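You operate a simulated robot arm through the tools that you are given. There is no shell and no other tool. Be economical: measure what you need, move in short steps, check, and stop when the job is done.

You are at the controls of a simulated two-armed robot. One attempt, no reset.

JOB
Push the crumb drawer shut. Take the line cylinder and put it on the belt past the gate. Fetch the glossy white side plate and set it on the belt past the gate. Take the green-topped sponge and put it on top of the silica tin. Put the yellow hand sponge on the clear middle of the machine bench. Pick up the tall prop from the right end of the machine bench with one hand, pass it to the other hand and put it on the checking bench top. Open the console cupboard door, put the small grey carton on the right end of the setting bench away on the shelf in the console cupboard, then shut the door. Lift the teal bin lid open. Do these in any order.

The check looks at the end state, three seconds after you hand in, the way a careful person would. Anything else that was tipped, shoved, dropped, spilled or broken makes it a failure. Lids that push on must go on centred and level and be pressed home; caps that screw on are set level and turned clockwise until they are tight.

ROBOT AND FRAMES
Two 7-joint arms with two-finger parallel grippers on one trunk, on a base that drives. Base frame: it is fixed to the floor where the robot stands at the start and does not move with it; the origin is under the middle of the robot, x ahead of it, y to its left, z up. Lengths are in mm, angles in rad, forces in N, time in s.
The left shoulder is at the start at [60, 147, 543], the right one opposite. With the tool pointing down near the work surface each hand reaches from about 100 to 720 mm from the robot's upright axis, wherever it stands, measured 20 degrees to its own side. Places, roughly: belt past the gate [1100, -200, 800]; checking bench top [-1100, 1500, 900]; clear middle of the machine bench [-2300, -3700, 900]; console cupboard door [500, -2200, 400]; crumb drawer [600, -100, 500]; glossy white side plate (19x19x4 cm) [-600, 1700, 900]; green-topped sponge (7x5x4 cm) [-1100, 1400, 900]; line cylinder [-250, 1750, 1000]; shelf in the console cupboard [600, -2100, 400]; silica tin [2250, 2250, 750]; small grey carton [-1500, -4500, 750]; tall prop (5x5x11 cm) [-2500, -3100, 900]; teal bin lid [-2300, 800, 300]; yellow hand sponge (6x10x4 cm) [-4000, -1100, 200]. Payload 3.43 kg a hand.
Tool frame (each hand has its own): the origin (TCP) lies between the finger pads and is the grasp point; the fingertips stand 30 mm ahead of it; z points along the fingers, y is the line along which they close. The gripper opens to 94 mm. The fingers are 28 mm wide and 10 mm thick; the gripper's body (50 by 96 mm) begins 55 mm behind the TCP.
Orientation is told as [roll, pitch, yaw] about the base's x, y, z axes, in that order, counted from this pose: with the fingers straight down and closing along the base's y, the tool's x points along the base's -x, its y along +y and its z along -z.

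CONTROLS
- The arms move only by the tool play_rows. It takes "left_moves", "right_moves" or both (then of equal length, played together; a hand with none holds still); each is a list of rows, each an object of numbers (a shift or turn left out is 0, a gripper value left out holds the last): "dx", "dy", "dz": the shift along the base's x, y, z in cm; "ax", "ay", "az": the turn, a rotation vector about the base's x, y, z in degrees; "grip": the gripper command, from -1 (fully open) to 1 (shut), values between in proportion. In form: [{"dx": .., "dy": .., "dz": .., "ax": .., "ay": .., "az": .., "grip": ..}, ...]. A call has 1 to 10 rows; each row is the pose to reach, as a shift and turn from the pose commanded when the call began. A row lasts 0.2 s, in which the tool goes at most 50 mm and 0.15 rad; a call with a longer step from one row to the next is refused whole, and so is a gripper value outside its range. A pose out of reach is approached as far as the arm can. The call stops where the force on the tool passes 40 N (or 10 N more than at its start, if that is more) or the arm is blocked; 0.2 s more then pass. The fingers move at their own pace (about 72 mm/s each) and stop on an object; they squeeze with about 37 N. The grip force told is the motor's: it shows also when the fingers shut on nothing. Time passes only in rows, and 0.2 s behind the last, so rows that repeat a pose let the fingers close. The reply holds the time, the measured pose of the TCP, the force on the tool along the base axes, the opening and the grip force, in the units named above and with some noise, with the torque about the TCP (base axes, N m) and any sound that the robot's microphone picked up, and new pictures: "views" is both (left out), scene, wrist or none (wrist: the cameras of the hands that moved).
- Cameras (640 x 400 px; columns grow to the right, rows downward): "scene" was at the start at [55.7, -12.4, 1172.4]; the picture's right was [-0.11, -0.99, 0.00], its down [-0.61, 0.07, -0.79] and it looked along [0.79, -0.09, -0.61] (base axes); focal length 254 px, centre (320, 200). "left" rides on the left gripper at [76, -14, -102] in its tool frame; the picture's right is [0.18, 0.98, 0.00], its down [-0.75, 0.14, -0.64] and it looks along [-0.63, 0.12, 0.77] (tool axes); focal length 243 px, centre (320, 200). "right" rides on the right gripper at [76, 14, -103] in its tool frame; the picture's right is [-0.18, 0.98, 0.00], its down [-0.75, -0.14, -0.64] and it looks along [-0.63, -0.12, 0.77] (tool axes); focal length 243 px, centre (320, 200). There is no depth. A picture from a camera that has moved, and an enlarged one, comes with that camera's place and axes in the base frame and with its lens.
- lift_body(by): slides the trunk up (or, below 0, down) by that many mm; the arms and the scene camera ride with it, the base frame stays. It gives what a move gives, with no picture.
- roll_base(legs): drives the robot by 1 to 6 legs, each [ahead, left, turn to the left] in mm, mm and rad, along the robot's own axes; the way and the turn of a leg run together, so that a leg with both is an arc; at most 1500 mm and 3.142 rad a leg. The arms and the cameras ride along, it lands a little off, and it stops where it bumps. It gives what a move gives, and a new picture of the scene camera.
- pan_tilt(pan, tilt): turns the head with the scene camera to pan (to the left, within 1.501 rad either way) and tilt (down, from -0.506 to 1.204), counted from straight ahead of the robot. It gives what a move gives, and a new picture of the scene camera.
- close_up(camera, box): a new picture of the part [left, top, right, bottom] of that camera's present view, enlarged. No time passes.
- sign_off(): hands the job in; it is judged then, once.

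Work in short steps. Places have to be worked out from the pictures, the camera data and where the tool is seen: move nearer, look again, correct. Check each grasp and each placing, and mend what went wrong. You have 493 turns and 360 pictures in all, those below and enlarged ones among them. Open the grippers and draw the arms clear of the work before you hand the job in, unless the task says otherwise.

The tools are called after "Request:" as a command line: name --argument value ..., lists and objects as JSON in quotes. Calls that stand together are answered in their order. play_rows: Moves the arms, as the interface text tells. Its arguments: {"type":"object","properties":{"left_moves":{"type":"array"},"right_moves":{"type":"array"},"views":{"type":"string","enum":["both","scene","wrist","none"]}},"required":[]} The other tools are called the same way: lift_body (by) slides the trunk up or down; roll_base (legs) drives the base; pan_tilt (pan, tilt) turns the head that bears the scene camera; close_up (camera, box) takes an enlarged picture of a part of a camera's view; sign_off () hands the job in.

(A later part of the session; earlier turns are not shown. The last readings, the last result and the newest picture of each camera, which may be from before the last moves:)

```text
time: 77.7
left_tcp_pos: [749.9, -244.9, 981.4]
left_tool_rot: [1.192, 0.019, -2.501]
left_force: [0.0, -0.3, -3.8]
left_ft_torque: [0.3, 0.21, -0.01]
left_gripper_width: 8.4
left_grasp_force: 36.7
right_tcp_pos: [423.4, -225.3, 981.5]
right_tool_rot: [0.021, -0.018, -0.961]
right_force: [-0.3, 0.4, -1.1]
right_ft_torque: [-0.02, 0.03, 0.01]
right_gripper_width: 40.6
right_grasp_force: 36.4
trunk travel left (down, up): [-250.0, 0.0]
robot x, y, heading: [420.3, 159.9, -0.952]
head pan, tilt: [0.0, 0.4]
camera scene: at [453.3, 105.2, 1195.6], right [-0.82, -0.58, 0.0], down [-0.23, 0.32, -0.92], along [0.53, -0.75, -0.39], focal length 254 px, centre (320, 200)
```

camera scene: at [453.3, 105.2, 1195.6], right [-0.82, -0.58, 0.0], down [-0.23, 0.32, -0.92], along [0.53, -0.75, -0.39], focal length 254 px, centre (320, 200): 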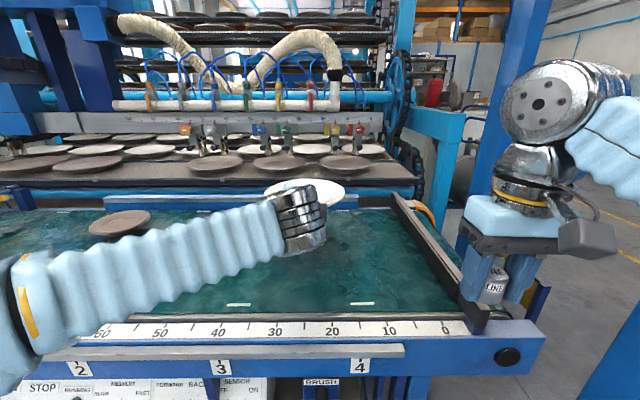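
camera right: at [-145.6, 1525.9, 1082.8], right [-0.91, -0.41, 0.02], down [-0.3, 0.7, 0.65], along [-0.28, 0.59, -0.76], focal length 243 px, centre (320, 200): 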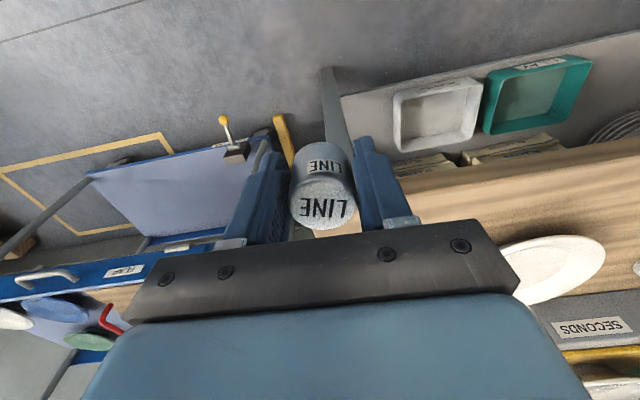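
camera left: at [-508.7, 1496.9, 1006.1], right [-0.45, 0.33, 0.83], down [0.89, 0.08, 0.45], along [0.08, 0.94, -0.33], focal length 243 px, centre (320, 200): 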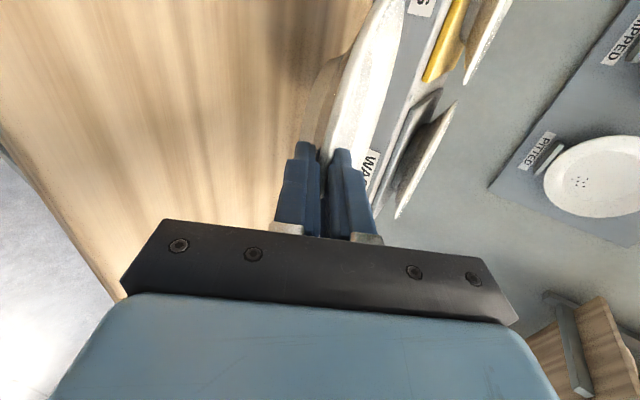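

Belt layout is clear. I shift to the target spot and start lowering, watching the forearm's clearance to the rail.

Request:
play_rows --left_moves '[{"dx": 1.0, "dy": 0.4, "dz": -3}, {"dx": 2.0, "dy": 0.8, "dz": -7}]' --views "both"

```text
time: 78.3
left_tcp_pos: [769.6, -239.1, 911.5]
left_tool_rot: [1.192, 0.016, -2.503]
left_force: [-0.1, -0.3, -3.3]
left_ft_torque: [0.3, 0.19, -0.04]
left_gripper_width: 8.6
left_grasp_force: 36.2
right_tcp_pos: [423.8, -224.2, 982.0]
right_tool_rot: [0.02, -0.017, -0.963]
right_force: [0.4, 0.7, -0.8]
right_ft_torque: [0.01, -0.01, -0.01]
right_gripper_width: 40.5
right_grasp_force: 37.0
trunk travel left (down, up): [-250.0, 0.0]
robot x, y, heading: [418.7, 157.9, -0.953]
head pan, tilt: [0.0, 0.4]
camera scene: at [453.2, 105.2, 1195.6], right [-0.82, -0.58, 0.0], down [-0.23, 0.32, -0.92], along [0.53, -0.75, -0.39], focal length 254 px, centre (320, 200)
camera left: at [769.7, -112.5, 938.0], right [0.35, -0.19, 0.92], down [-0.93, -0.02, 0.35], along [-0.05, -0.98, -0.19], focal length 243 px, centre (320, 200)
```

scene: 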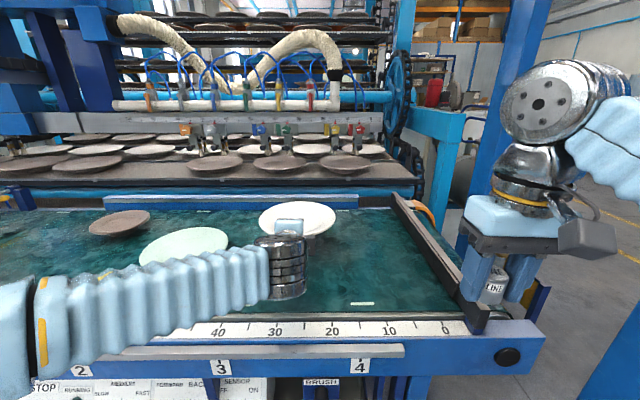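
left: 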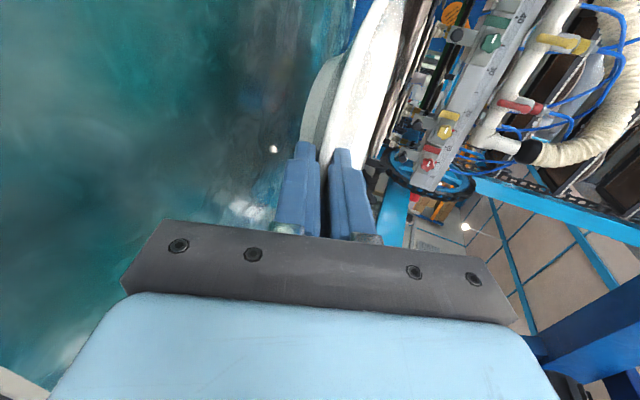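

Clearance looks fine. I lower another 4 cm.

Request:
play_rows --left_moves '[{"dz": -2}, {"dz": -4}]' --views "both"

```text
time: 78.9
left_tcp_pos: [769.4, -237.7, 872.7]
left_tool_rot: [1.193, 0.019, -2.504]
left_force: [-0.4, 0.7, -3.5]
left_ft_torque: [0.3, 0.23, 0.01]
left_gripper_width: 8.3
left_grasp_force: 37.0
right_tcp_pos: [423.6, -224.2, 980.4]
right_tool_rot: [0.021, -0.018, -0.96]
right_force: [-0.2, 0.4, -0.6]
right_ft_torque: [-0.02, 0.01, 0.03]
right_gripper_width: 40.3
right_grasp_force: 36.9
trunk travel left (down, up): [-250.0, 0.0]
robot x, y, heading: [417.9, 159.6, -0.952]
head pan, tilt: [0.0, 0.4]
camera scene: at [453.3, 105.2, 1195.6], right [-0.82, -0.58, 0.0], down [-0.23, 0.32, -0.92], along [0.53, -0.75, -0.39], focal length 254 px, centre (320, 200)
camera left: at [770.2, -111.5, 896.9], right [0.35, -0.19, 0.92], down [-0.94, -0.02, 0.35], along [-0.05, -0.98, -0.19], focal length 243 px, centre (320, 200)
```

scene: 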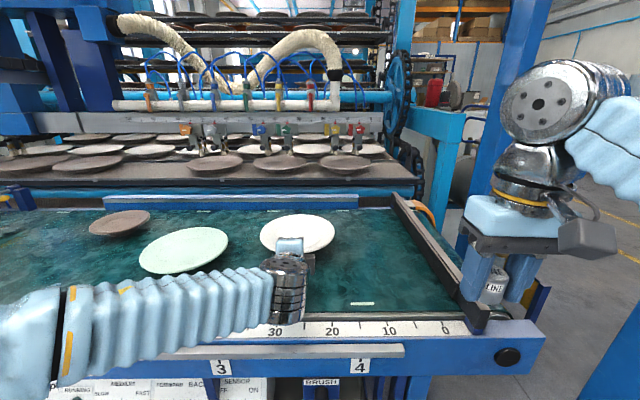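
left: 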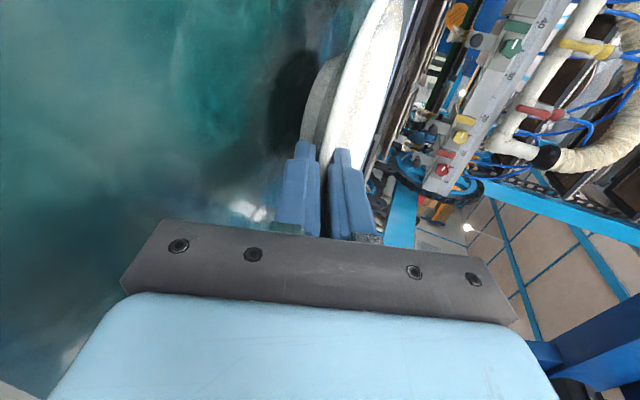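

Continue lowering gently to contact.

Request:
play_rows --left_moves '[{"dz": -0.7}, {"dz": -1.4}, {"dz": -1.8}]' --views "none"

```text
time: 79.7
left_tcp_pos: [768.2, -237.6, 855.6]
left_tool_rot: [1.198, 0.018, -2.503]
left_force: [-1.3, 4.3, 11.7]
left_ft_torque: [-0.15, -0.51, 0.16]
left_gripper_width: 8.4
left_grasp_force: 37.5
right_tcp_pos: [423.0, -222.6, 981.4]
right_tool_rot: [0.022, -0.018, -0.961]
right_force: [0.5, 0.9, -0.5]
right_ft_torque: [0.04, -0.01, 0.03]
right_gripper_width: 40.7
right_grasp_force: 37.3
trunk travel left (down, up): [-250.0, 0.0]
robot x, y, heading: [416.1, 156.3, -0.954]
head pan, tilt: [0.0, 0.4]
```

Contact reached (~12 N). I ease up 2 mm and look at the plate before releasing.

Request:
play_rows --left_moves '[{"dz": 0.15}, {"dz": 0.25}]' --views "wrist"

Request:
close_up --camera "scene" --box '[220, 190, 380, 300]'

```text
time: 80.3
left_tcp_pos: [769.1, -238.0, 856.3]
left_tool_rot: [1.195, 0.019, -2.502]
left_force: [-3.1, 7.0, 7.9]
left_ft_torque: [0.06, -0.25, 0.24]
left_gripper_width: 8.5
left_grasp_force: 36.8
right_tcp_pos: [422.8, -223.1, 980.7]
right_tool_rot: [0.022, -0.02, -0.961]
right_force: [0.2, 0.1, -0.1]
right_ft_torque: [0.01, 0.01, -0.01]
right_gripper_width: 40.3
right_grasp_force: 36.4
trunk travel left (down, up): [-250.0, 0.0]
robot x, y, heading: [416.0, 159.5, -0.955]
head pan, tilt: [0.0, 0.4]
camera left: at [769.9, -111.3, 882.2], right [0.35, -0.19, 0.92], down [-0.94, -0.02, 0.35], along [-0.05, -0.98, -0.18], focal length 243 px, centre (320, 200)
```

left: 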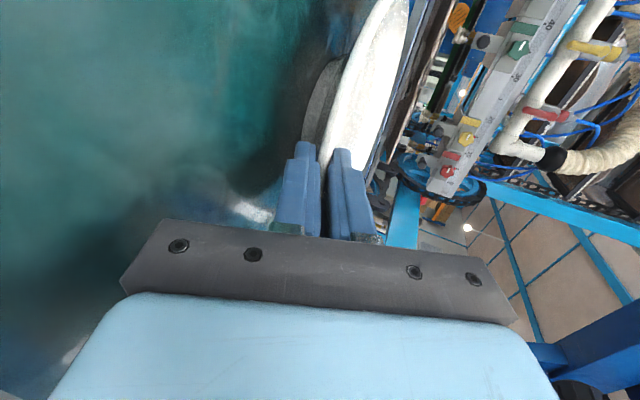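

```text
3.64 times, centred on (300, 245) of scene
camera zoom: at [452.5, 106.4, 1195.7], right [-0.82, -0.58, 0.0], down [-0.22, 0.32, -0.92], along [0.53, -0.75, -0.39], focal length 924 px, centre (393, 36)
```

zoom: 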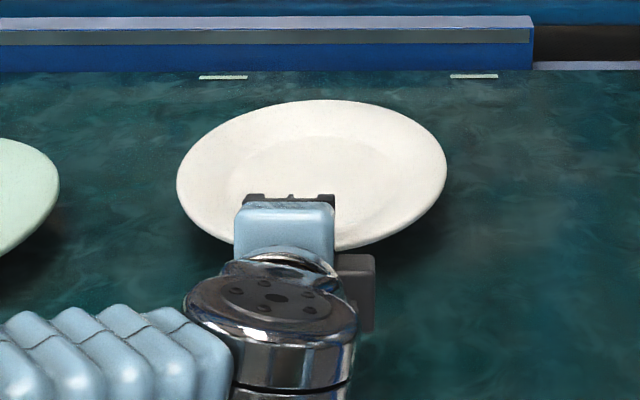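

Nearly level and on the belt. Open the fingers slightly to free the rim, then withdraw along the tool axis.

Request:
play_rows --left_moves '[{"grip": 0.7}, {"grip": 0.55}, {"grip": 0.5}]' --views "wrist"

```text
time: 81.1
left_tcp_pos: [770.1, -237.8, 855.9]
left_tool_rot: [1.192, 0.019, -2.504]
left_force: [-0.6, -0.1, -0.8]
left_ft_torque: [-0.01, -0.04, 0.0]
left_gripper_width: 23.3
left_grasp_force: 0.1
right_tcp_pos: [423.0, -223.8, 980.0]
right_tool_rot: [0.021, -0.019, -0.962]
right_force: [0.2, 0.2, -0.8]
right_ft_torque: [0.0, 0.02, -0.02]
right_gripper_width: 40.5
right_grasp_force: 36.7
trunk travel left (down, up): [-250.0, 0.0]
robot x, y, heading: [419.1, 162.4, -0.952]
head pan, tilt: [0.0, 0.4]
camera left: at [770.5, -112.3, 881.6], right [0.35, -0.19, 0.92], down [-0.94, -0.02, 0.35], along [-0.05, -0.98, -0.19], focal length 243 px, centre (320, 200)
```

left: 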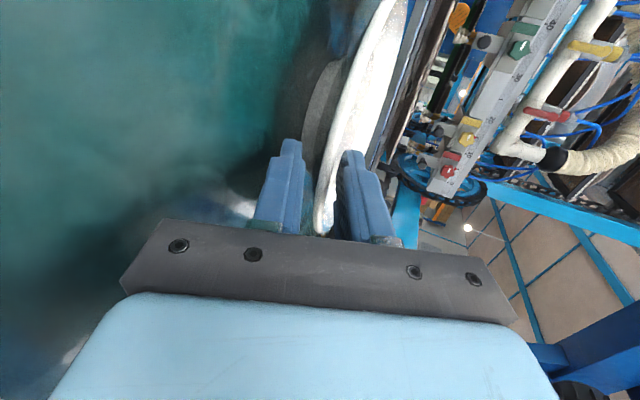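

Free. Withdraw along the tool axis, then raise.

Request:
play_rows --left_moves '[{"dx": -1.35, "dy": 1.9, "dz": 0.95}, {"dx": -2.7, "dy": 3.8, "dz": 1.9}, {"dx": -4.05, "dy": 5.7, "dz": 3.2}, {"dx": -5.4, "dy": 7.6, "dz": 6}, {"dx": -6.5, "dy": 9, "dz": 9.5}, {"dx": -7.5, "dy": 10.5, "dz": 12.5}]' --views "scene"

Request:
close_up --camera "scene" --box '[120, 180, 460, 350]'

```text
time: 82.5
left_tcp_pos: [694.7, -130.4, 982.9]
left_tool_rot: [1.192, 0.02, -2.503]
left_force: [-0.3, -0.5, 0.9]
left_ft_torque: [0.04, -0.01, 0.01]
left_gripper_width: 23.7
left_grasp_force: 0.0
right_tcp_pos: [423.2, -224.2, 980.9]
right_tool_rot: [0.02, -0.016, -0.962]
right_force: [-1.0, -0.8, -1.5]
right_ft_torque: [-0.03, 0.01, -0.02]
right_gripper_width: 40.4
right_grasp_force: 37.1
trunk travel left (down, up): [-250.0, 0.0]
robot x, y, heading: [418.9, 159.0, -0.953]
head pan, tilt: [0.0, 0.4]
camera scene: at [453.2, 105.2, 1195.6], right [-0.82, -0.58, 0.0], down [-0.23, 0.32, -0.92], along [0.53, -0.75, -0.39], focal length 254 px, centre (320, 200)
```

scene: 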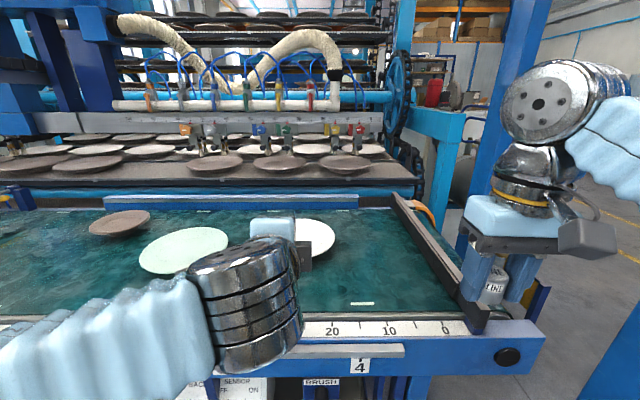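

```text
1.88 times, centred on (290, 265) of scene
camera zoom: at [453.2, 105.2, 1195.6], right [-0.82, -0.58, 0.0], down [-0.23, 0.32, -0.92], along [0.53, -0.75, -0.39], focal length 478 px, centre (376, 78)
```

zoom: 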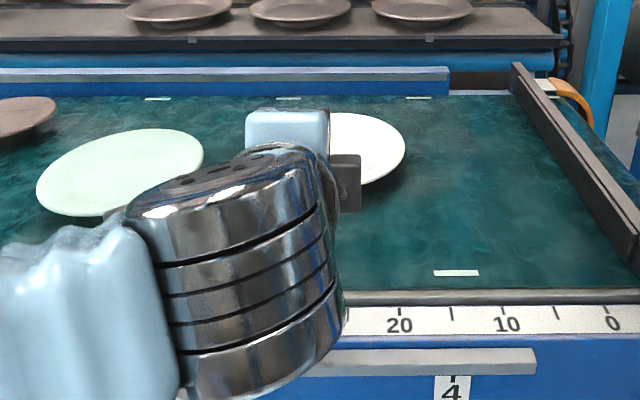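

The plate sits well. Now the right hand carries the cylinder to about ruler 13, depth 110 mm: [631, -300].

Request:
play_rows --right_moves '[{"dx": 4.2, "dy": -1.5}, {"dx": 8.4, "dy": -3}, {"dx": 12.6, "dy": -4.6}, {"dx": 16.7, "dy": -6.1}, {"dx": 20.8, "dy": -7.6}, {"dx": 20.8, "dy": -7.6, "dz": -4}, {"dx": 20.8, "dy": -7.6, "dz": -8}]' --views "both"

```text
time: 84.1
left_tcp_pos: [695.6, -131.0, 982.6]
left_tool_rot: [1.192, 0.02, -2.501]
left_force: [0.4, -0.8, 0.4]
left_ft_torque: [-0.03, 0.0, 0.01]
left_gripper_width: 23.7
left_grasp_force: 0.2
right_tcp_pos: [633.4, -301.5, 901.2]
right_tool_rot: [0.021, -0.019, -0.96]
right_force: [0.4, -0.2, -0.3]
right_ft_torque: [0.01, 0.03, -0.01]
right_gripper_width: 40.6
right_grasp_force: 37.0
right hand out of reach, approached as far as the arm can: row 4, 5
trunk travel left (down, up): [-250.0, 0.0]
robot x, y, heading: [415.5, 158.0, -0.952]
head pan, tilt: [0.0, 0.4]
camera scene: at [453.8, 105.4, 1195.6], right [-0.82, -0.58, 0.0], down [-0.23, 0.32, -0.92], along [0.53, -0.75, -0.39], focal length 254 px, centre (320, 200)
camera right: at [598.1, -230.0, 1002.8], right [0.91, 0.41, 0.02], down [0.3, -0.7, 0.65], along [0.29, -0.59, -0.76], focal length 243 px, centre (320, 200)
```

scene: 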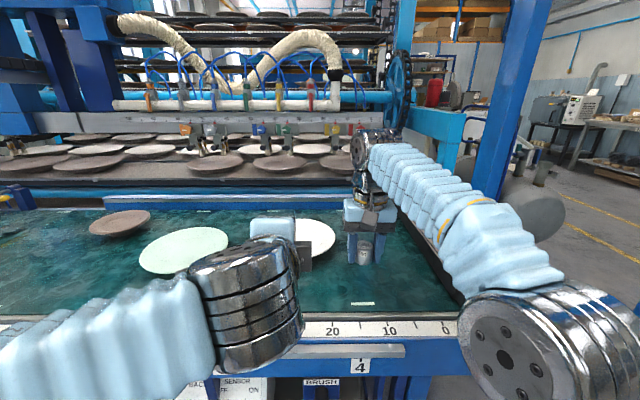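
right: 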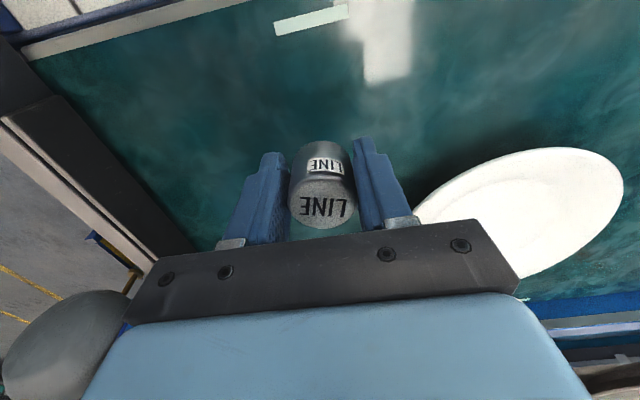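

Good position. Lower to contact.

Request:
play_rows --right_moves '[{"dz": -2.5}, {"dz": -4.5}, {"dz": -5.2}, {"dz": -5.7}]' --views "both"

```text
time: 85.1
left_tcp_pos: [694.6, -130.7, 982.9]
left_tool_rot: [1.194, 0.02, -2.501]
left_force: [-0.4, 0.9, 0.7]
left_ft_torque: [-0.01, -0.01, -0.02]
left_gripper_width: 23.1
left_grasp_force: 0.1
right_tcp_pos: [632.2, -302.1, 851.2]
right_tool_rot: [0.029, -0.031, -0.961]
right_force: [-1.4, 3.3, 15.4]
right_ft_torque: [0.04, 0.42, -0.04]
right_gripper_width: 40.8
right_grasp_force: 37.1
trunk travel left (down, up): [-250.0, 0.0]
robot x, y, heading: [417.1, 161.6, -0.953]
head pan, tilt: [0.0, 0.4]
stopped in row 4 (right hand): the force on the tool passed its limit at 46 N (the readings are from after the stop); the commanded pose is now the measured one
camera scene: at [452.8, 106.6, 1195.7], right [-0.82, -0.58, 0.0], down [-0.22, 0.32, -0.92], along [0.53, -0.75, -0.39], focal length 254 px, centre (320, 200)
camera right: at [595.9, -229.1, 952.0], right [0.91, 0.41, 0.03], down [0.29, -0.69, 0.66], along [0.3, -0.59, -0.75], focal length 243 px, centre (320, 200)
```

scene: 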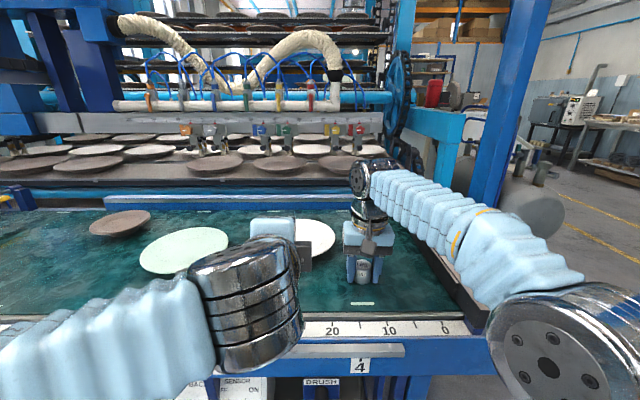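
right: 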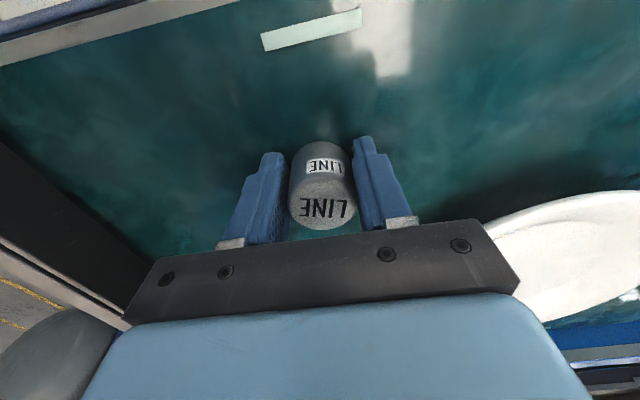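

On the belt. Ease up 2 mm, release, and rise straight up.

Request:
play_rows --right_moves '[{"dz": 0.15}, {"dz": 0.15, "grip": 0.0}, {"dz": 0.15, "grip": -0.3}, {"dz": 0.15, "grip": -0.3}, {"dz": 3.5, "grip": -0.3}, {"dz": 7, "grip": -0.3}, {"dz": 10, "grip": -0.3}]' --views "both"

```text
time: 86.7
left_tcp_pos: [694.4, -131.3, 982.4]
left_tool_rot: [1.191, 0.02, -2.504]
left_force: [-0.1, 0.8, 0.0]
left_ft_torque: [0.01, 0.02, 0.0]
left_gripper_width: 23.4
left_grasp_force: 0.0
right_tcp_pos: [634.7, -303.0, 950.3]
right_tool_rot: [0.026, -0.028, -0.96]
right_force: [-0.1, -0.2, -0.6]
right_ft_torque: [-0.04, -0.01, -0.02]
right_gripper_width: 61.2
right_grasp_force: 0.1
trunk travel left (down, up): [-250.0, 0.0]
robot x, y, heading: [420.5, 156.8, -0.953]
head pan, tilt: [0.0, 0.4]
camera scene: at [453.3, 105.2, 1195.6], right [-0.82, -0.58, 0.0], down [-0.23, 0.32, -0.92], along [0.53, -0.75, -0.39], focal length 254 px, centre (320, 200)
camera right: at [597.3, -230.6, 1050.2], right [0.91, 0.41, 0.03], down [0.29, -0.69, 0.66], along [0.29, -0.59, -0.75], focal length 243 px, centre (320, 200)
```

scene: 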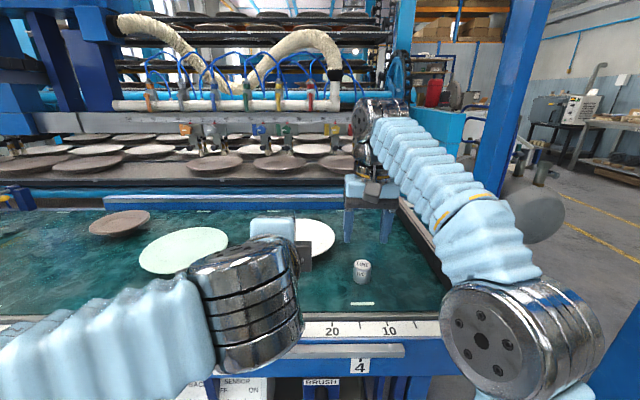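
right: 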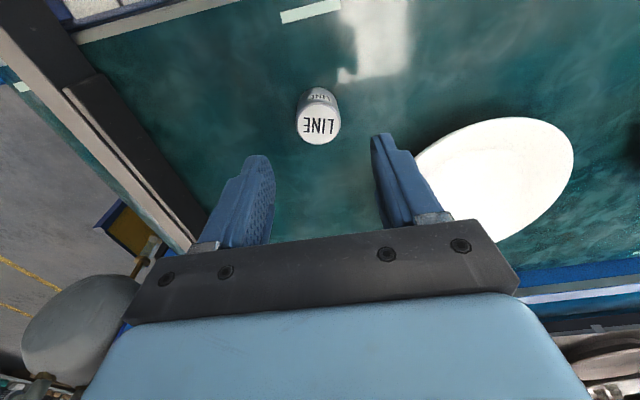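

Both items stand on the belt. I retract the right hand and rotate the left hand back to vertical.

Request:
play_rows --right_moves '[{"dx": -4.2, "dy": 1.6, "dz": 1}, {"dx": -8.4, "dy": 3.2, "dz": 1.5}, {"dx": -12.6, "dy": 4.8, "dz": 2}, {"dx": -16.8, "dy": 6.4, "dz": 2.5}, {"dx": -21, "dy": 7.8, "dz": 3}, {"dx": -21, "dy": 7.8, "dz": 3}, {"dx": -21, "dy": 7.8, "dz": 3}]' --left_moves '[{"dx": -2.5, "dy": 3.5, "ax": 0.89, "ay": 5.26, "az": 5.59}, {"dx": -5, "dy": 7, "ax": 1.79, "ay": 10.5, "az": 11.2}, {"dx": -7.5, "dy": 10.5, "ax": 2.68, "ay": 15.8, "az": 16.8}, {"dx": -10, "dy": 14, "ax": 3.57, "ay": 21.1, "az": 22.4}, {"dx": -12, "dy": 16, "ax": 4.46, "ay": 26.3, "az": 28}, {"dx": -13, "dy": 17.5, "ax": 5.36, "ay": 31.6, "az": 33.6}, {"dx": -13, "dy": 17.5, "ax": 6.25, "ay": 36.85, "az": 39.15}]' --views "none"

Request:
play_rows --left_moves '[{"ax": 0.89, "ay": 5.26, "az": 5.59, "grip": -1}, {"ax": 1.79, "ay": 10.5, "az": 11.2}, {"ax": 2.68, "ay": 15.8, "az": 16.8}, {"ax": 3.57, "ay": 21.1, "az": 22.4}, {"ax": 4.46, "ay": 26.3, "az": 28}, {"ax": 5.36, "ay": 31.6, "az": 33.6}, {"ax": 6.25, "ay": 36.85, "az": 39.15}]' --views "scene"

```text
time: 88.3
left_tcp_pos: [567.0, 43.2, 978.0]
left_tool_rot: [0.593, -0.217, -1.723]
left_force: [0.2, -0.3, -0.3]
left_ft_torque: [-0.01, 0.02, 0.01]
left_gripper_width: 23.6
left_grasp_force: 0.2
right_tcp_pos: [425.4, -223.3, 979.8]
right_tool_rot: [0.026, -0.027, -0.959]
right_force: [0.0, -0.9, 0.2]
right_ft_torque: [0.0, -0.01, 0.0]
right_gripper_width: 61.2
right_grasp_force: 0.1
trunk travel left (down, up): [-250.0, 0.0]
robot x, y, heading: [422.4, 157.9, -0.954]
head pan, tilt: [0.0, 0.4]
```

```text
time: 89.9
left_tcp_pos: [566.1, 44.2, 982.2]
left_tool_rot: [0.002, 0.029, -0.961]
left_force: [-0.4, -0.4, -0.2]
left_ft_torque: [0.0, -0.04, 0.01]
left_gripper_width: 93.8
left_grasp_force: 0.1
right_tcp_pos: [425.2, -223.4, 979.8]
right_tool_rot: [0.027, -0.028, -0.96]
right_force: [0.0, 0.4, 0.6]
right_ft_torque: [-0.01, -0.01, 0.06]
right_gripper_width: 61.0
right_grasp_force: 0.0
trunk travel left (down, up): [-250.0, 0.0]
robot x, y, heading: [416.4, 161.2, -0.953]
head pan, tilt: [0.0, 0.4]
camera scene: at [453.2, 105.4, 1195.6], right [-0.82, -0.58, 0.0], down [-0.23, 0.32, -0.92], along [0.53, -0.75, -0.39], focal length 254 px, centre (320, 200)
```

scene: 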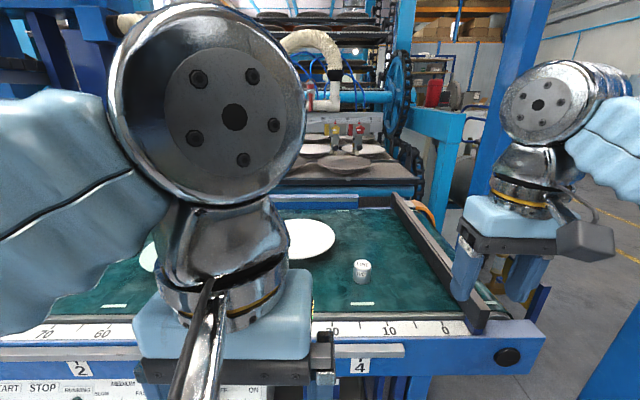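

Next the green-topped sponge on the checking bench. I back off, lower the hands for visibility and turn round.

Request:
roll_base --legs '[[-450, 0, 0], [0, 0, 3.1], [0, 0, 0.12]]'

Request:
play_rows --left_moves '[{"dz": -5}, {"dz": -10}, {"dz": -15}, {"dz": -20}, {"dz": -25}]' --right_moves '[{"dz": -5, "grip": -1}, {"dz": -10}, {"dz": -15}, {"dz": -20}, {"dz": -25}]' --views "none"

Request:
roll_base --legs '[[400, 400, 0]]'

```text
time: 100.4
left_tcp_pos: [6.4, 634.6, 982.7]
left_tool_rot: [0.006, 0.028, 2.228]
left_force: [0.6, 0.5, -0.6]
left_ft_torque: [-0.02, -0.03, 0.0]
left_gripper_width: 93.8
left_grasp_force: 0.1
right_tcp_pos: [132.9, 908.0, 980.5]
right_tool_rot: [0.027, -0.031, 2.227]
right_force: [-0.8, -0.3, 1.1]
right_ft_torque: [0.02, -0.01, 0.02]
right_gripper_width: 61.2
right_grasp_force: 0.2
trunk travel left (down, up): [-250.0, 0.0]
robot x, y, heading: [160.5, 527.4, 2.233]
head pan, tilt: [0.0, 0.4]
camera scene: at [119.9, 573.4, 1195.6], right [0.79, 0.62, 0.0], down [0.24, -0.31, -0.92], along [-0.57, 0.73, -0.39], focal length 254 px, centre (320, 200)
```

scene: 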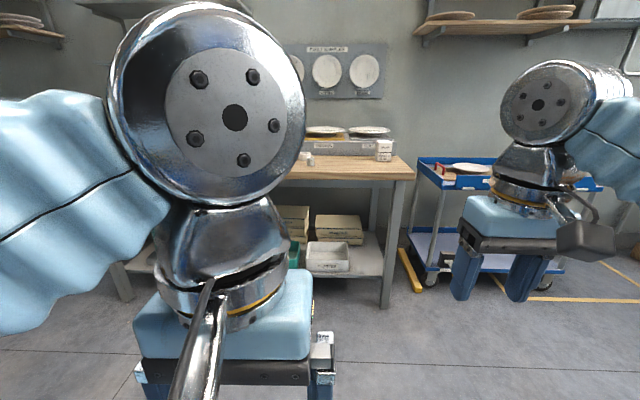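

```text
time: 101.6
left_tcp_pos: [3.6, 634.7, 731.2]
left_tool_rot: [0.004, 0.027, 2.227]
left_force: [-0.5, -0.6, 0.0]
left_ft_torque: [0.01, 0.03, -0.01]
left_gripper_width: 93.9
left_grasp_force: 0.0
right_tcp_pos: [131.4, 907.6, 730.0]
right_tool_rot: [0.027, -0.03, 2.228]
right_force: [0.0, 0.1, -0.4]
right_ft_torque: [0.01, -0.01, 0.0]
right_gripper_width: 93.8
right_grasp_force: 0.0
trunk travel left (down, up): [-250.0, 0.0]
robot x, y, heading: [159.0, 527.7, 2.237]
head pan, tilt: [0.0, 0.4]
```

```text
time: 104.8
left_tcp_pos: [-560.0, 702.2, 731.3]
left_tool_rot: [0.005, 0.029, 2.218]
left_force: [0.1, 0.5, 0.6]
left_ft_torque: [-0.01, 0.01, 0.0]
left_gripper_width: 93.9
left_grasp_force: 0.0
right_tcp_pos: [-432.9, 973.7, 732.4]
right_tool_rot: [0.026, -0.029, 2.222]
right_force: [0.2, -0.4, -0.2]
right_ft_torque: [0.0, 0.02, 0.03]
right_gripper_width: 94.3
right_grasp_force: 0.0
trunk travel left (down, up): [-250.0, 0.0]
robot x, y, heading: [-405.9, 590.8, 2.226]
head pan, tilt: [0.0, 0.4]
camera scene: at [-445.9, 639.7, 1195.6], right [0.79, 0.61, 0.0], down [0.24, -0.31, -0.92], along [-0.56, 0.73, -0.39], focal length 254 px, centre (320, 200)
```

scene: 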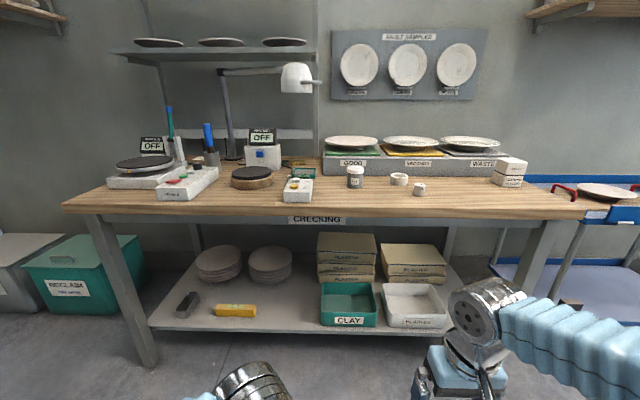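

Request:
close_up --camera "scene" --box '[220, 120, 440, 220]'

Request:
close_up --camera "scene" --box '[80, 100, 260, 220]'

```text
2.91 times, centred on (330, 170) of scene
camera zoom: at [-445.9, 639.7, 1195.6], right [0.79, 0.61, 0.0], down [0.24, -0.31, -0.92], along [-0.56, 0.73, -0.39], focal length 739 px, centre (291, 287)
```

zoom: 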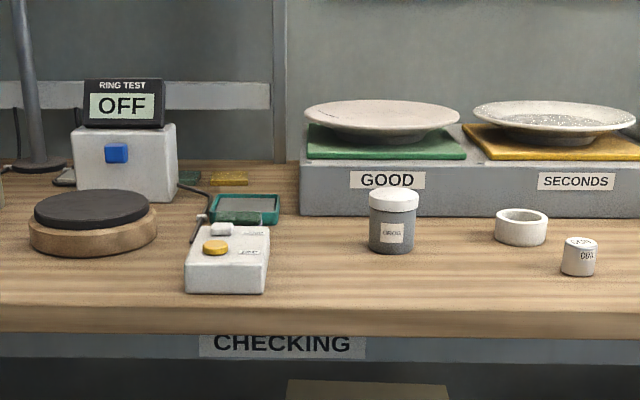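

```text
3.33 times, centred on (170, 160) of scene
camera zoom: at [-445.9, 639.7, 1195.6], right [0.79, 0.61, 0.0], down [0.24, -0.31, -0.92], along [-0.56, 0.73, -0.39], focal length 847 px, centre (820, 333)
```

zoom: 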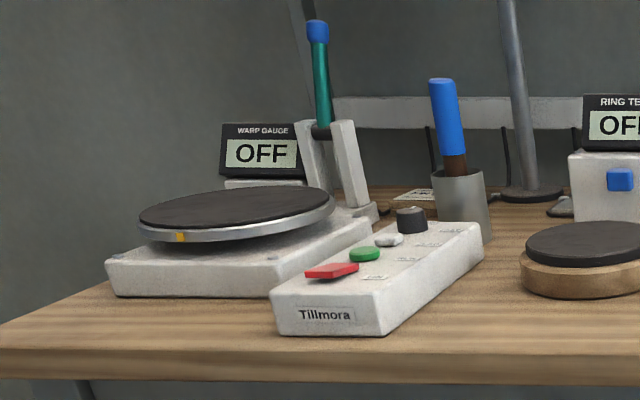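

The sponge seems to be by the teal tray behind the small remote. I drive closer for a steeper look.

Request:
roll_base --legs '[[300, 60, 0.05]]'

Request:
close_up --camera "scene" --box '[240, 140, 400, 240]'

```text
time: 106.9
left_tcp_pos: [-804.9, 891.6, 731.0]
left_tool_rot: [0.005, 0.029, 2.268]
left_force: [1.5, -0.1, 0.2]
left_ft_torque: [-0.01, 0.01, 0.0]
left_gripper_width: 94.1
left_grasp_force: 0.0
right_tcp_pos: [-690.0, 1169.3, 731.1]
right_tool_rot: [0.026, -0.03, 2.27]
right_force: [-0.8, 0.3, -0.1]
right_ft_torque: [0.0, 0.02, -0.01]
right_gripper_width: 93.9
right_grasp_force: 0.1
trunk travel left (down, up): [-250.0, 0.0]
robot x, y, heading: [-646.3, 790.0, 2.276]
head pan, tilt: [0.0, 0.4]
camera scene: at [-686.4, 835.0, 1195.6], right [0.76, 0.65, 0.0], down [0.25, -0.3, -0.92], along [-0.6, 0.7, -0.39], focal length 254 px, centre (320, 200)
```

scene: 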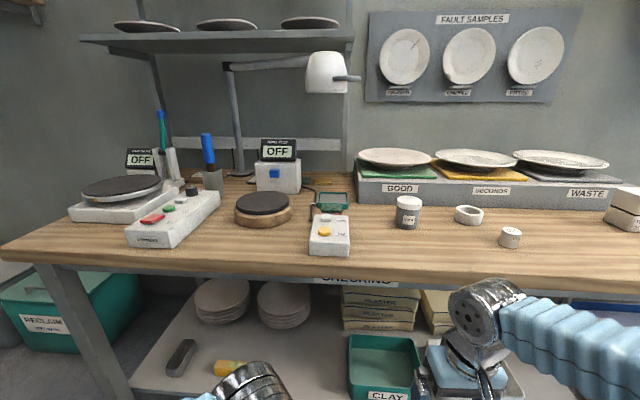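

```text
4.00 times, centred on (320, 190) of scene
camera zoom: at [-686.4, 835.0, 1195.6], right [0.76, 0.65, 0.0], down [0.25, -0.3, -0.92], along [-0.6, 0.7, -0.39], focal length 1017 px, centre (320, 240)
```

zoom: 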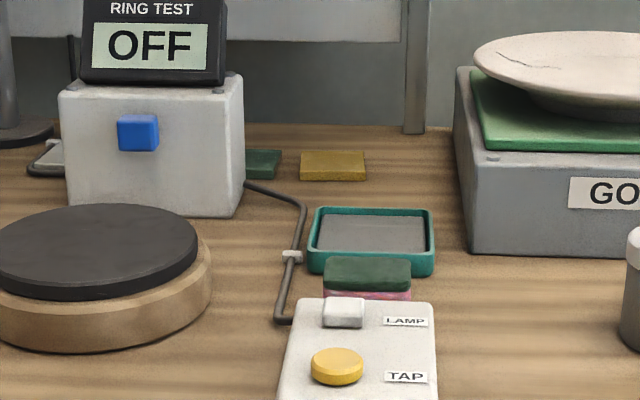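

The sponge (dark green top, pink base) is at about [-1083, 1349], between tray and remote. I raise the hands and drive 130 mm closer.

Request:
play_rows --left_moves '[{"dz": 5}, {"dz": 10}, {"dz": 15}, {"dz": 20}, {"dz": 25}]' --right_moves '[{"dz": 5}, {"dz": 10}, {"dz": 15}, {"dz": 20}, {"dz": 25}]' --views "none"

Request:
roll_base --legs '[[140, 60, 0]]'

Request:
close_up --camera "right" --box '[0, 0, 640, 400]'

```text
time: 108.1
left_tcp_pos: [-805.8, 889.6, 980.1]
left_tool_rot: [0.006, 0.029, 2.266]
left_force: [0.3, -0.4, -0.3]
left_ft_torque: [-0.01, 0.02, 0.03]
left_gripper_width: 94.0
left_grasp_force: 0.1
right_tcp_pos: [-688.0, 1170.3, 982.9]
right_tool_rot: [0.026, -0.027, 2.272]
right_force: [0.2, 0.5, -0.8]
right_ft_torque: [-0.01, 0.03, -0.02]
right_gripper_width: 93.8
right_grasp_force: 0.1
trunk travel left (down, up): [-250.0, 0.0]
robot x, y, heading: [-642.5, 792.1, 2.276]
head pan, tilt: [0.0, 0.4]
```

```text
time: 109.5
left_tcp_pos: [-944.0, 957.8, 979.4]
left_tool_rot: [0.004, 0.03, 2.27]
left_force: [0.6, 0.0, 0.7]
left_ft_torque: [-0.06, 0.05, 0.03]
left_gripper_width: 94.1
left_grasp_force: 0.1
right_tcp_pos: [-827.5, 1236.2, 984.5]
right_tool_rot: [0.024, -0.03, 2.272]
right_force: [1.4, 0.6, 0.4]
right_ft_torque: [0.0, 0.03, -0.02]
right_gripper_width: 94.1
right_grasp_force: 0.1
trunk travel left (down, up): [-250.0, 0.0]
robot x, y, heading: [-780.5, 854.5, 2.281]
head pan, tilt: [0.0, 0.4]
camera scene: at [-823.6, 902.9, 1195.6], right [0.76, 0.65, 0.0], down [0.25, -0.3, -0.92], along [-0.6, 0.7, -0.39], focal length 254 px, centre (320, 200)
```

scene: 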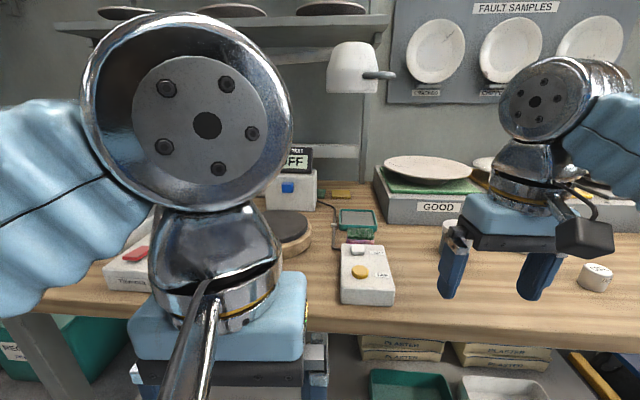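

```text
1.00 times, centred on (320, 200) of right (not enlarged: the box is as wide or as high as the picture)
camera zoom: at [-784.4, 1171.1, 1084.2], right [-0.87, -0.49, 0.03], down [-0.35, 0.66, 0.66], along [-0.35, 0.56, -0.75], focal length 243 px, centre (320, 200)
```

zoom: 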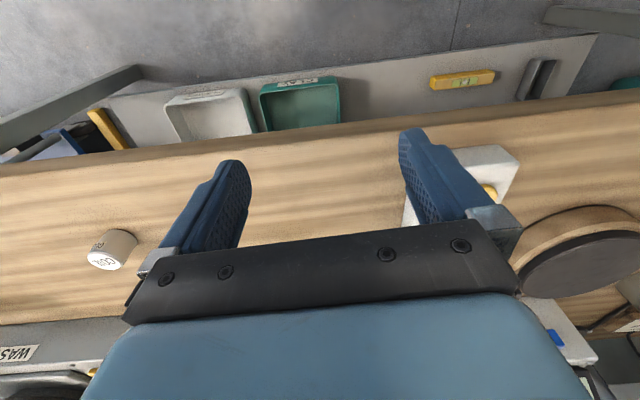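

I zoom for the sponge's exact place.

Request:
close_up --camera "scene" --box '[310, 190, 420, 280]'

```text
4.44 times, centred on (365, 235) of scene
camera zoom: at [-823.6, 902.9, 1195.6], right [0.76, 0.65, 0.0], down [0.25, -0.3, -0.92], along [-0.6, 0.7, -0.39], focal length 1130 px, centre (120, 44)
```

zoom: 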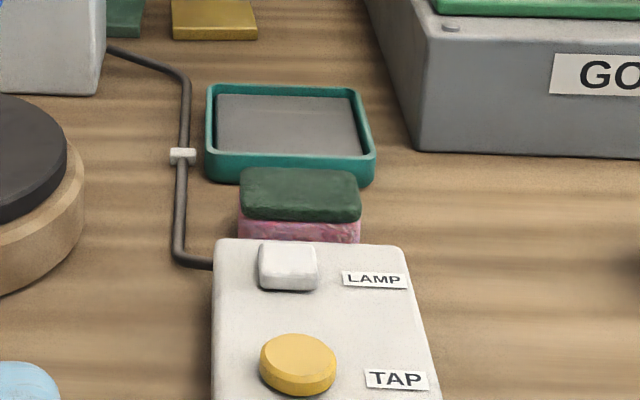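

Sponge top centre consistent at [-1083, 1348]. I bring the right hand over it.

Request:
play_rows --right_moves '[{"dx": -4.3, "dy": 1.8, "dz": -0.5}, {"dx": -8.6, "dy": 3.7, "dz": -1}, {"dx": -12.8, "dy": 5.6, "dz": -1.5}, {"dx": -17, "dy": 7.4, "dz": -2.2}, {"dx": -21.3, "dy": 9.3, "dz": -3}, {"dx": -25.5, "dy": 11.1, "dz": -4}]' --views "both"

```text
time: 110.9
left_tcp_pos: [-944.8, 956.8, 979.5]
left_tool_rot: [0.004, 0.029, 2.268]
left_force: [0.7, 0.1, 0.1]
left_ft_torque: [0.02, -0.03, 0.02]
left_gripper_width: 94.3
left_grasp_force: 0.0
right_tcp_pos: [-1037.0, 1326.1, 949.4]
right_tool_rot: [0.025, -0.03, 2.276]
right_force: [0.2, -0.8, -0.3]
right_ft_torque: [0.02, -0.04, 0.03]
right_gripper_width: 93.9
right_grasp_force: 0.0
right hand out of reach, approached as far as the arm can: row 5, 6
trunk travel left (down, up): [-250.0, 0.0]
robot x, y, heading: [-784.3, 853.8, 2.278]
head pan, tilt: [0.0, 0.4]
camera scene: at [-824.3, 902.1, 1195.7], right [0.76, 0.65, 0.0], down [0.25, -0.29, -0.92], along [-0.6, 0.7, -0.39], focal length 254 px, centre (320, 200)
camera right: at [-994.7, 1260.3, 1050.7], right [-0.87, -0.5, 0.03], down [-0.35, 0.66, 0.66], along [-0.35, 0.56, -0.75], focal length 243 px, centre (320, 200)
```

scene: 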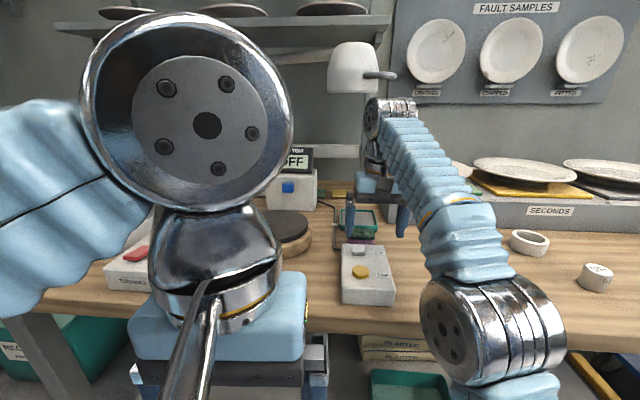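
right: 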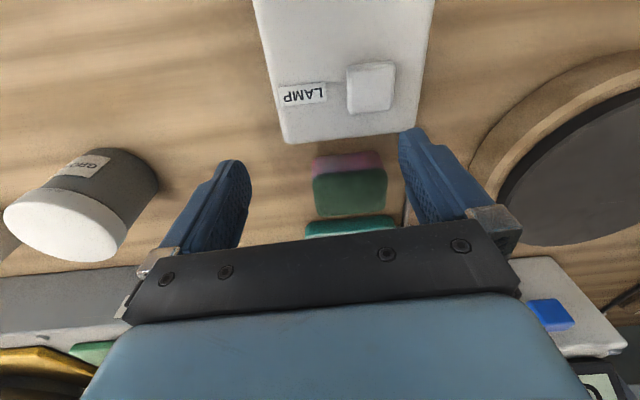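

The wrist view confirms the sponge at about [-1083, 1353]. Centre over it and go lower.

Request:
play_rows --right_moves '[{"dx": -2.3, "dy": 1.3, "dz": -1.2}, {"dx": -4.6, "dy": 2.7, "dz": -2.4}]' --views "wrist"

```text
time: 111.5
left_tcp_pos: [-942.8, 958.1, 979.8]
left_tool_rot: [0.005, 0.029, 2.269]
left_force: [0.5, 0.8, -0.6]
left_ft_torque: [0.02, 0.02, 0.01]
left_gripper_width: 94.1
left_grasp_force: 0.0
right_tcp_pos: [-1055.5, 1339.4, 933.5]
right_tool_rot: [0.025, -0.03, 2.272]
right_force: [-0.4, 1.4, 0.6]
right_ft_torque: [-0.02, -0.01, 0.05]
right_gripper_width: 93.6
right_grasp_force: 0.2
right hand out of reach, approached as far as the arm can: row 1, 2
trunk travel left (down, up): [-250.0, 0.0]
robot x, y, heading: [-778.4, 857.8, 2.276]
head pan, tilt: [0.0, 0.4]
camera right: at [-1013.1, 1271.8, 1034.0], right [-0.87, -0.49, 0.03], down [-0.35, 0.66, 0.66], along [-0.35, 0.56, -0.75], focal length 243 px, centre (320, 200)
```

right: 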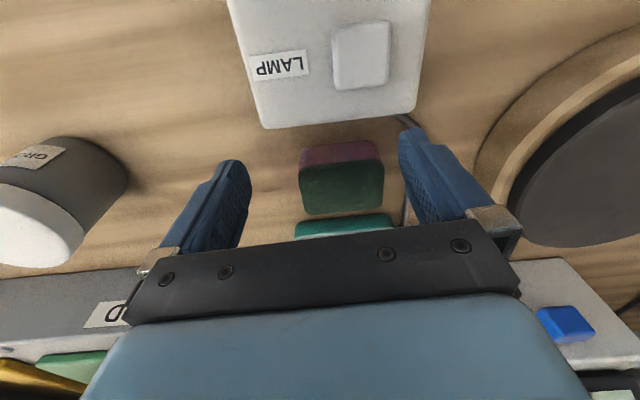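

The arm is at its limit, so I nudge the base 40 mm forward and 15 mm left instead.

Request:
roll_base --legs '[[40, 15, 0]]'

Request:
close_up --camera "right" --box '[160, 80, 480, 280]'

```text
time: 112.4
left_tcp_pos: [-981.1, 977.9, 980.0]
left_tool_rot: [0.005, 0.028, 2.269]
left_force: [-0.3, 1.2, 0.8]
left_ft_torque: [-0.01, 0.0, 0.01]
left_gripper_width: 93.9
left_grasp_force: 0.1
right_tcp_pos: [-1092.7, 1359.2, 933.8]
right_tool_rot: [0.026, -0.032, 2.271]
right_force: [0.2, 0.1, -0.1]
right_ft_torque: [0.03, 0.02, -0.01]
right_gripper_width: 93.8
right_grasp_force: 0.1
trunk travel left (down, up): [-250.0, 0.0]
robot x, y, heading: [-821.4, 880.6, 2.28]
head pan, tilt: [0.0, 0.4]
camera scene: at [-860.8, 923.3, 1195.6], right [0.76, 0.65, 0.0], down [0.25, -0.3, -0.92], along [-0.6, 0.7, -0.39], focal length 254 px, centre (320, 200)
```

scene: 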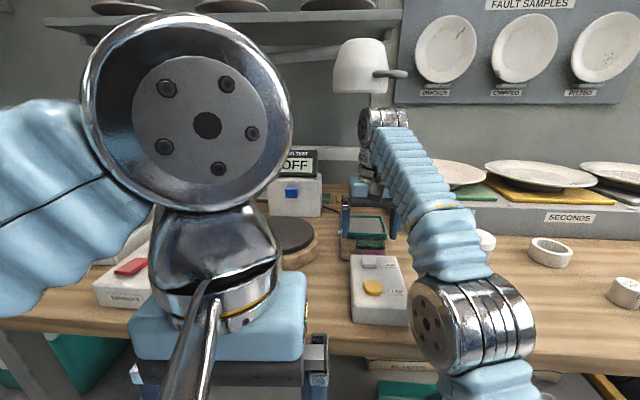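

```text
2.00 times, centred on (320, 180) of right
camera zoom: at [-1050.2, 1292.1, 1034.1], right [-0.87, -0.49, 0.03], down [-0.35, 0.66, 0.66], along [-0.35, 0.56, -0.75], focal length 485 px, centre (320, 240)
```

zoom: 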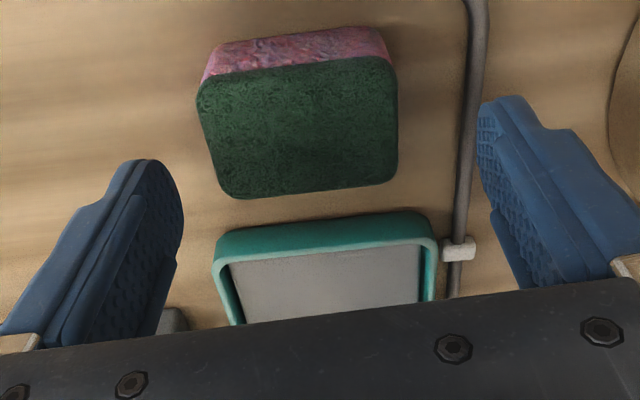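

Sponge centre ≈[-1085, 1356]. Small correction, descend to z≈903 (tips above the cable), close.

Request:
play_rows --right_moves '[{"dx": 0.7, "dy": -0.3, "dz": -1.5}, {"dx": 0.7, "dy": -0.3, "dz": -3.1}, {"dx": 0.7, "dy": -0.3, "dz": -3.1, "grip": 0}, {"dx": 0.7, "dy": -0.3, "dz": -3.1, "grip": 1}, {"dx": 0.7, "dy": -0.3, "dz": -3.1, "grip": 1}, {"dx": 0.7, "dy": -0.3, "dz": -3.1, "grip": 1}]' --views "wrist"

```text
time: 113.8
left_tcp_pos: [-981.6, 976.7, 979.8]
left_tool_rot: [0.005, 0.026, 2.268]
left_force: [0.1, 0.2, -0.3]
left_ft_torque: [-0.01, 0.02, 0.03]
left_gripper_width: 94.2
left_grasp_force: 0.1
right_tcp_pos: [-1085.9, 1355.9, 902.7]
right_tool_rot: [0.027, -0.029, 2.272]
right_force: [-0.5, 0.4, 0.2]
right_ft_torque: [0.0, -0.01, 0.0]
right_gripper_width: 57.1
right_grasp_force: 36.8
trunk travel left (down, up): [-250.0, 0.0]
robot x, y, heading: [-818.2, 880.0, 2.277]
head pan, tilt: [0.0, 0.4]
camera right: at [-1043.5, 1289.4, 1003.7], right [-0.87, -0.49, 0.03], down [-0.35, 0.66, 0.66], along [-0.35, 0.56, -0.75], focal length 243 px, centre (320, 200)
```

right: 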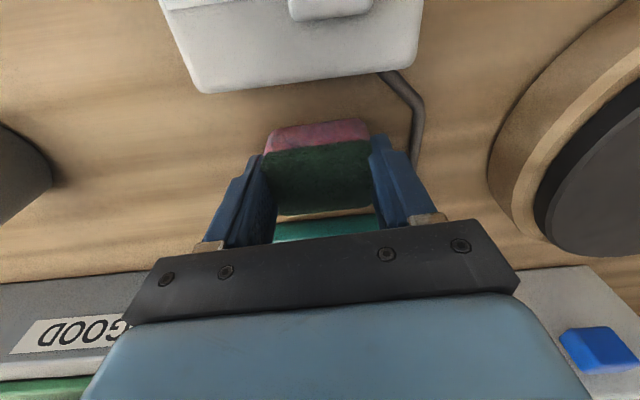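

Gripped (57 mm). Lift, then draw back along the robot's axis.

Request:
play_rows --right_moves '[{"dz": 2}, {"dz": 4}, {"dx": 2.5, "dy": -2.9, "dz": 6}, {"dx": 5, "dy": -5.8, "dz": 7.5}, {"dx": 7.7, "dy": -9, "dz": 8}, {"dx": 11, "dy": -11.5, "dz": 8}]' --views "both"

```text
time: 115.2
left_tcp_pos: [-981.9, 977.9, 980.3]
left_tool_rot: [0.005, 0.028, 2.269]
left_force: [-0.9, 0.7, -0.1]
left_ft_torque: [0.02, -0.02, 0.0]
left_gripper_width: 93.9
left_grasp_force: 0.0
right_tcp_pos: [-973.7, 1240.2, 981.6]
right_tool_rot: [0.026, -0.031, 2.273]
right_force: [0.1, -0.4, -0.6]
right_ft_torque: [-0.01, 0.0, -0.01]
right_gripper_width: 56.9
right_grasp_force: 37.2
trunk travel left (down, up): [-250.0, 0.0]
robot x, y, heading: [-817.1, 878.6, 2.283]
head pan, tilt: [0.0, 0.4]
camera scene: at [-861.3, 923.4, 1195.6], right [0.76, 0.65, 0.0], down [0.25, -0.3, -0.92], along [-0.6, 0.7, -0.39], focal length 254 px, centre (320, 200)
camera right: at [-932.1, 1173.1, 1082.7], right [-0.87, -0.49, 0.03], down [-0.35, 0.66, 0.66], along [-0.35, 0.56, -0.75], focal length 243 px, centre (320, 200)
```

scene: 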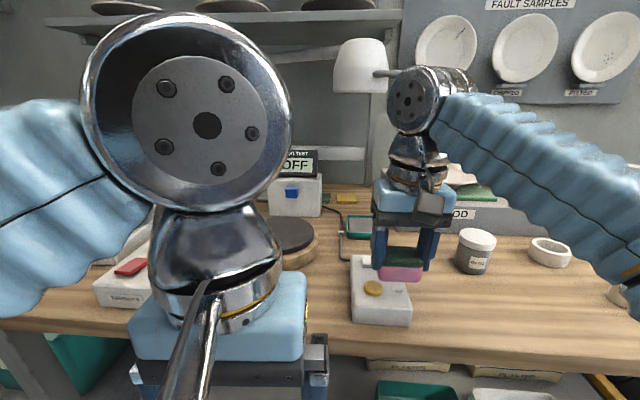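
right: 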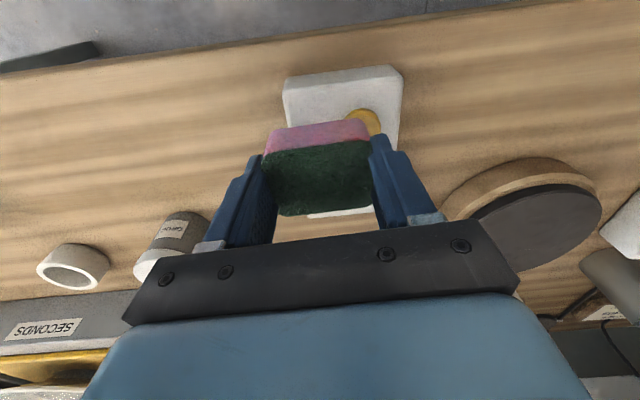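

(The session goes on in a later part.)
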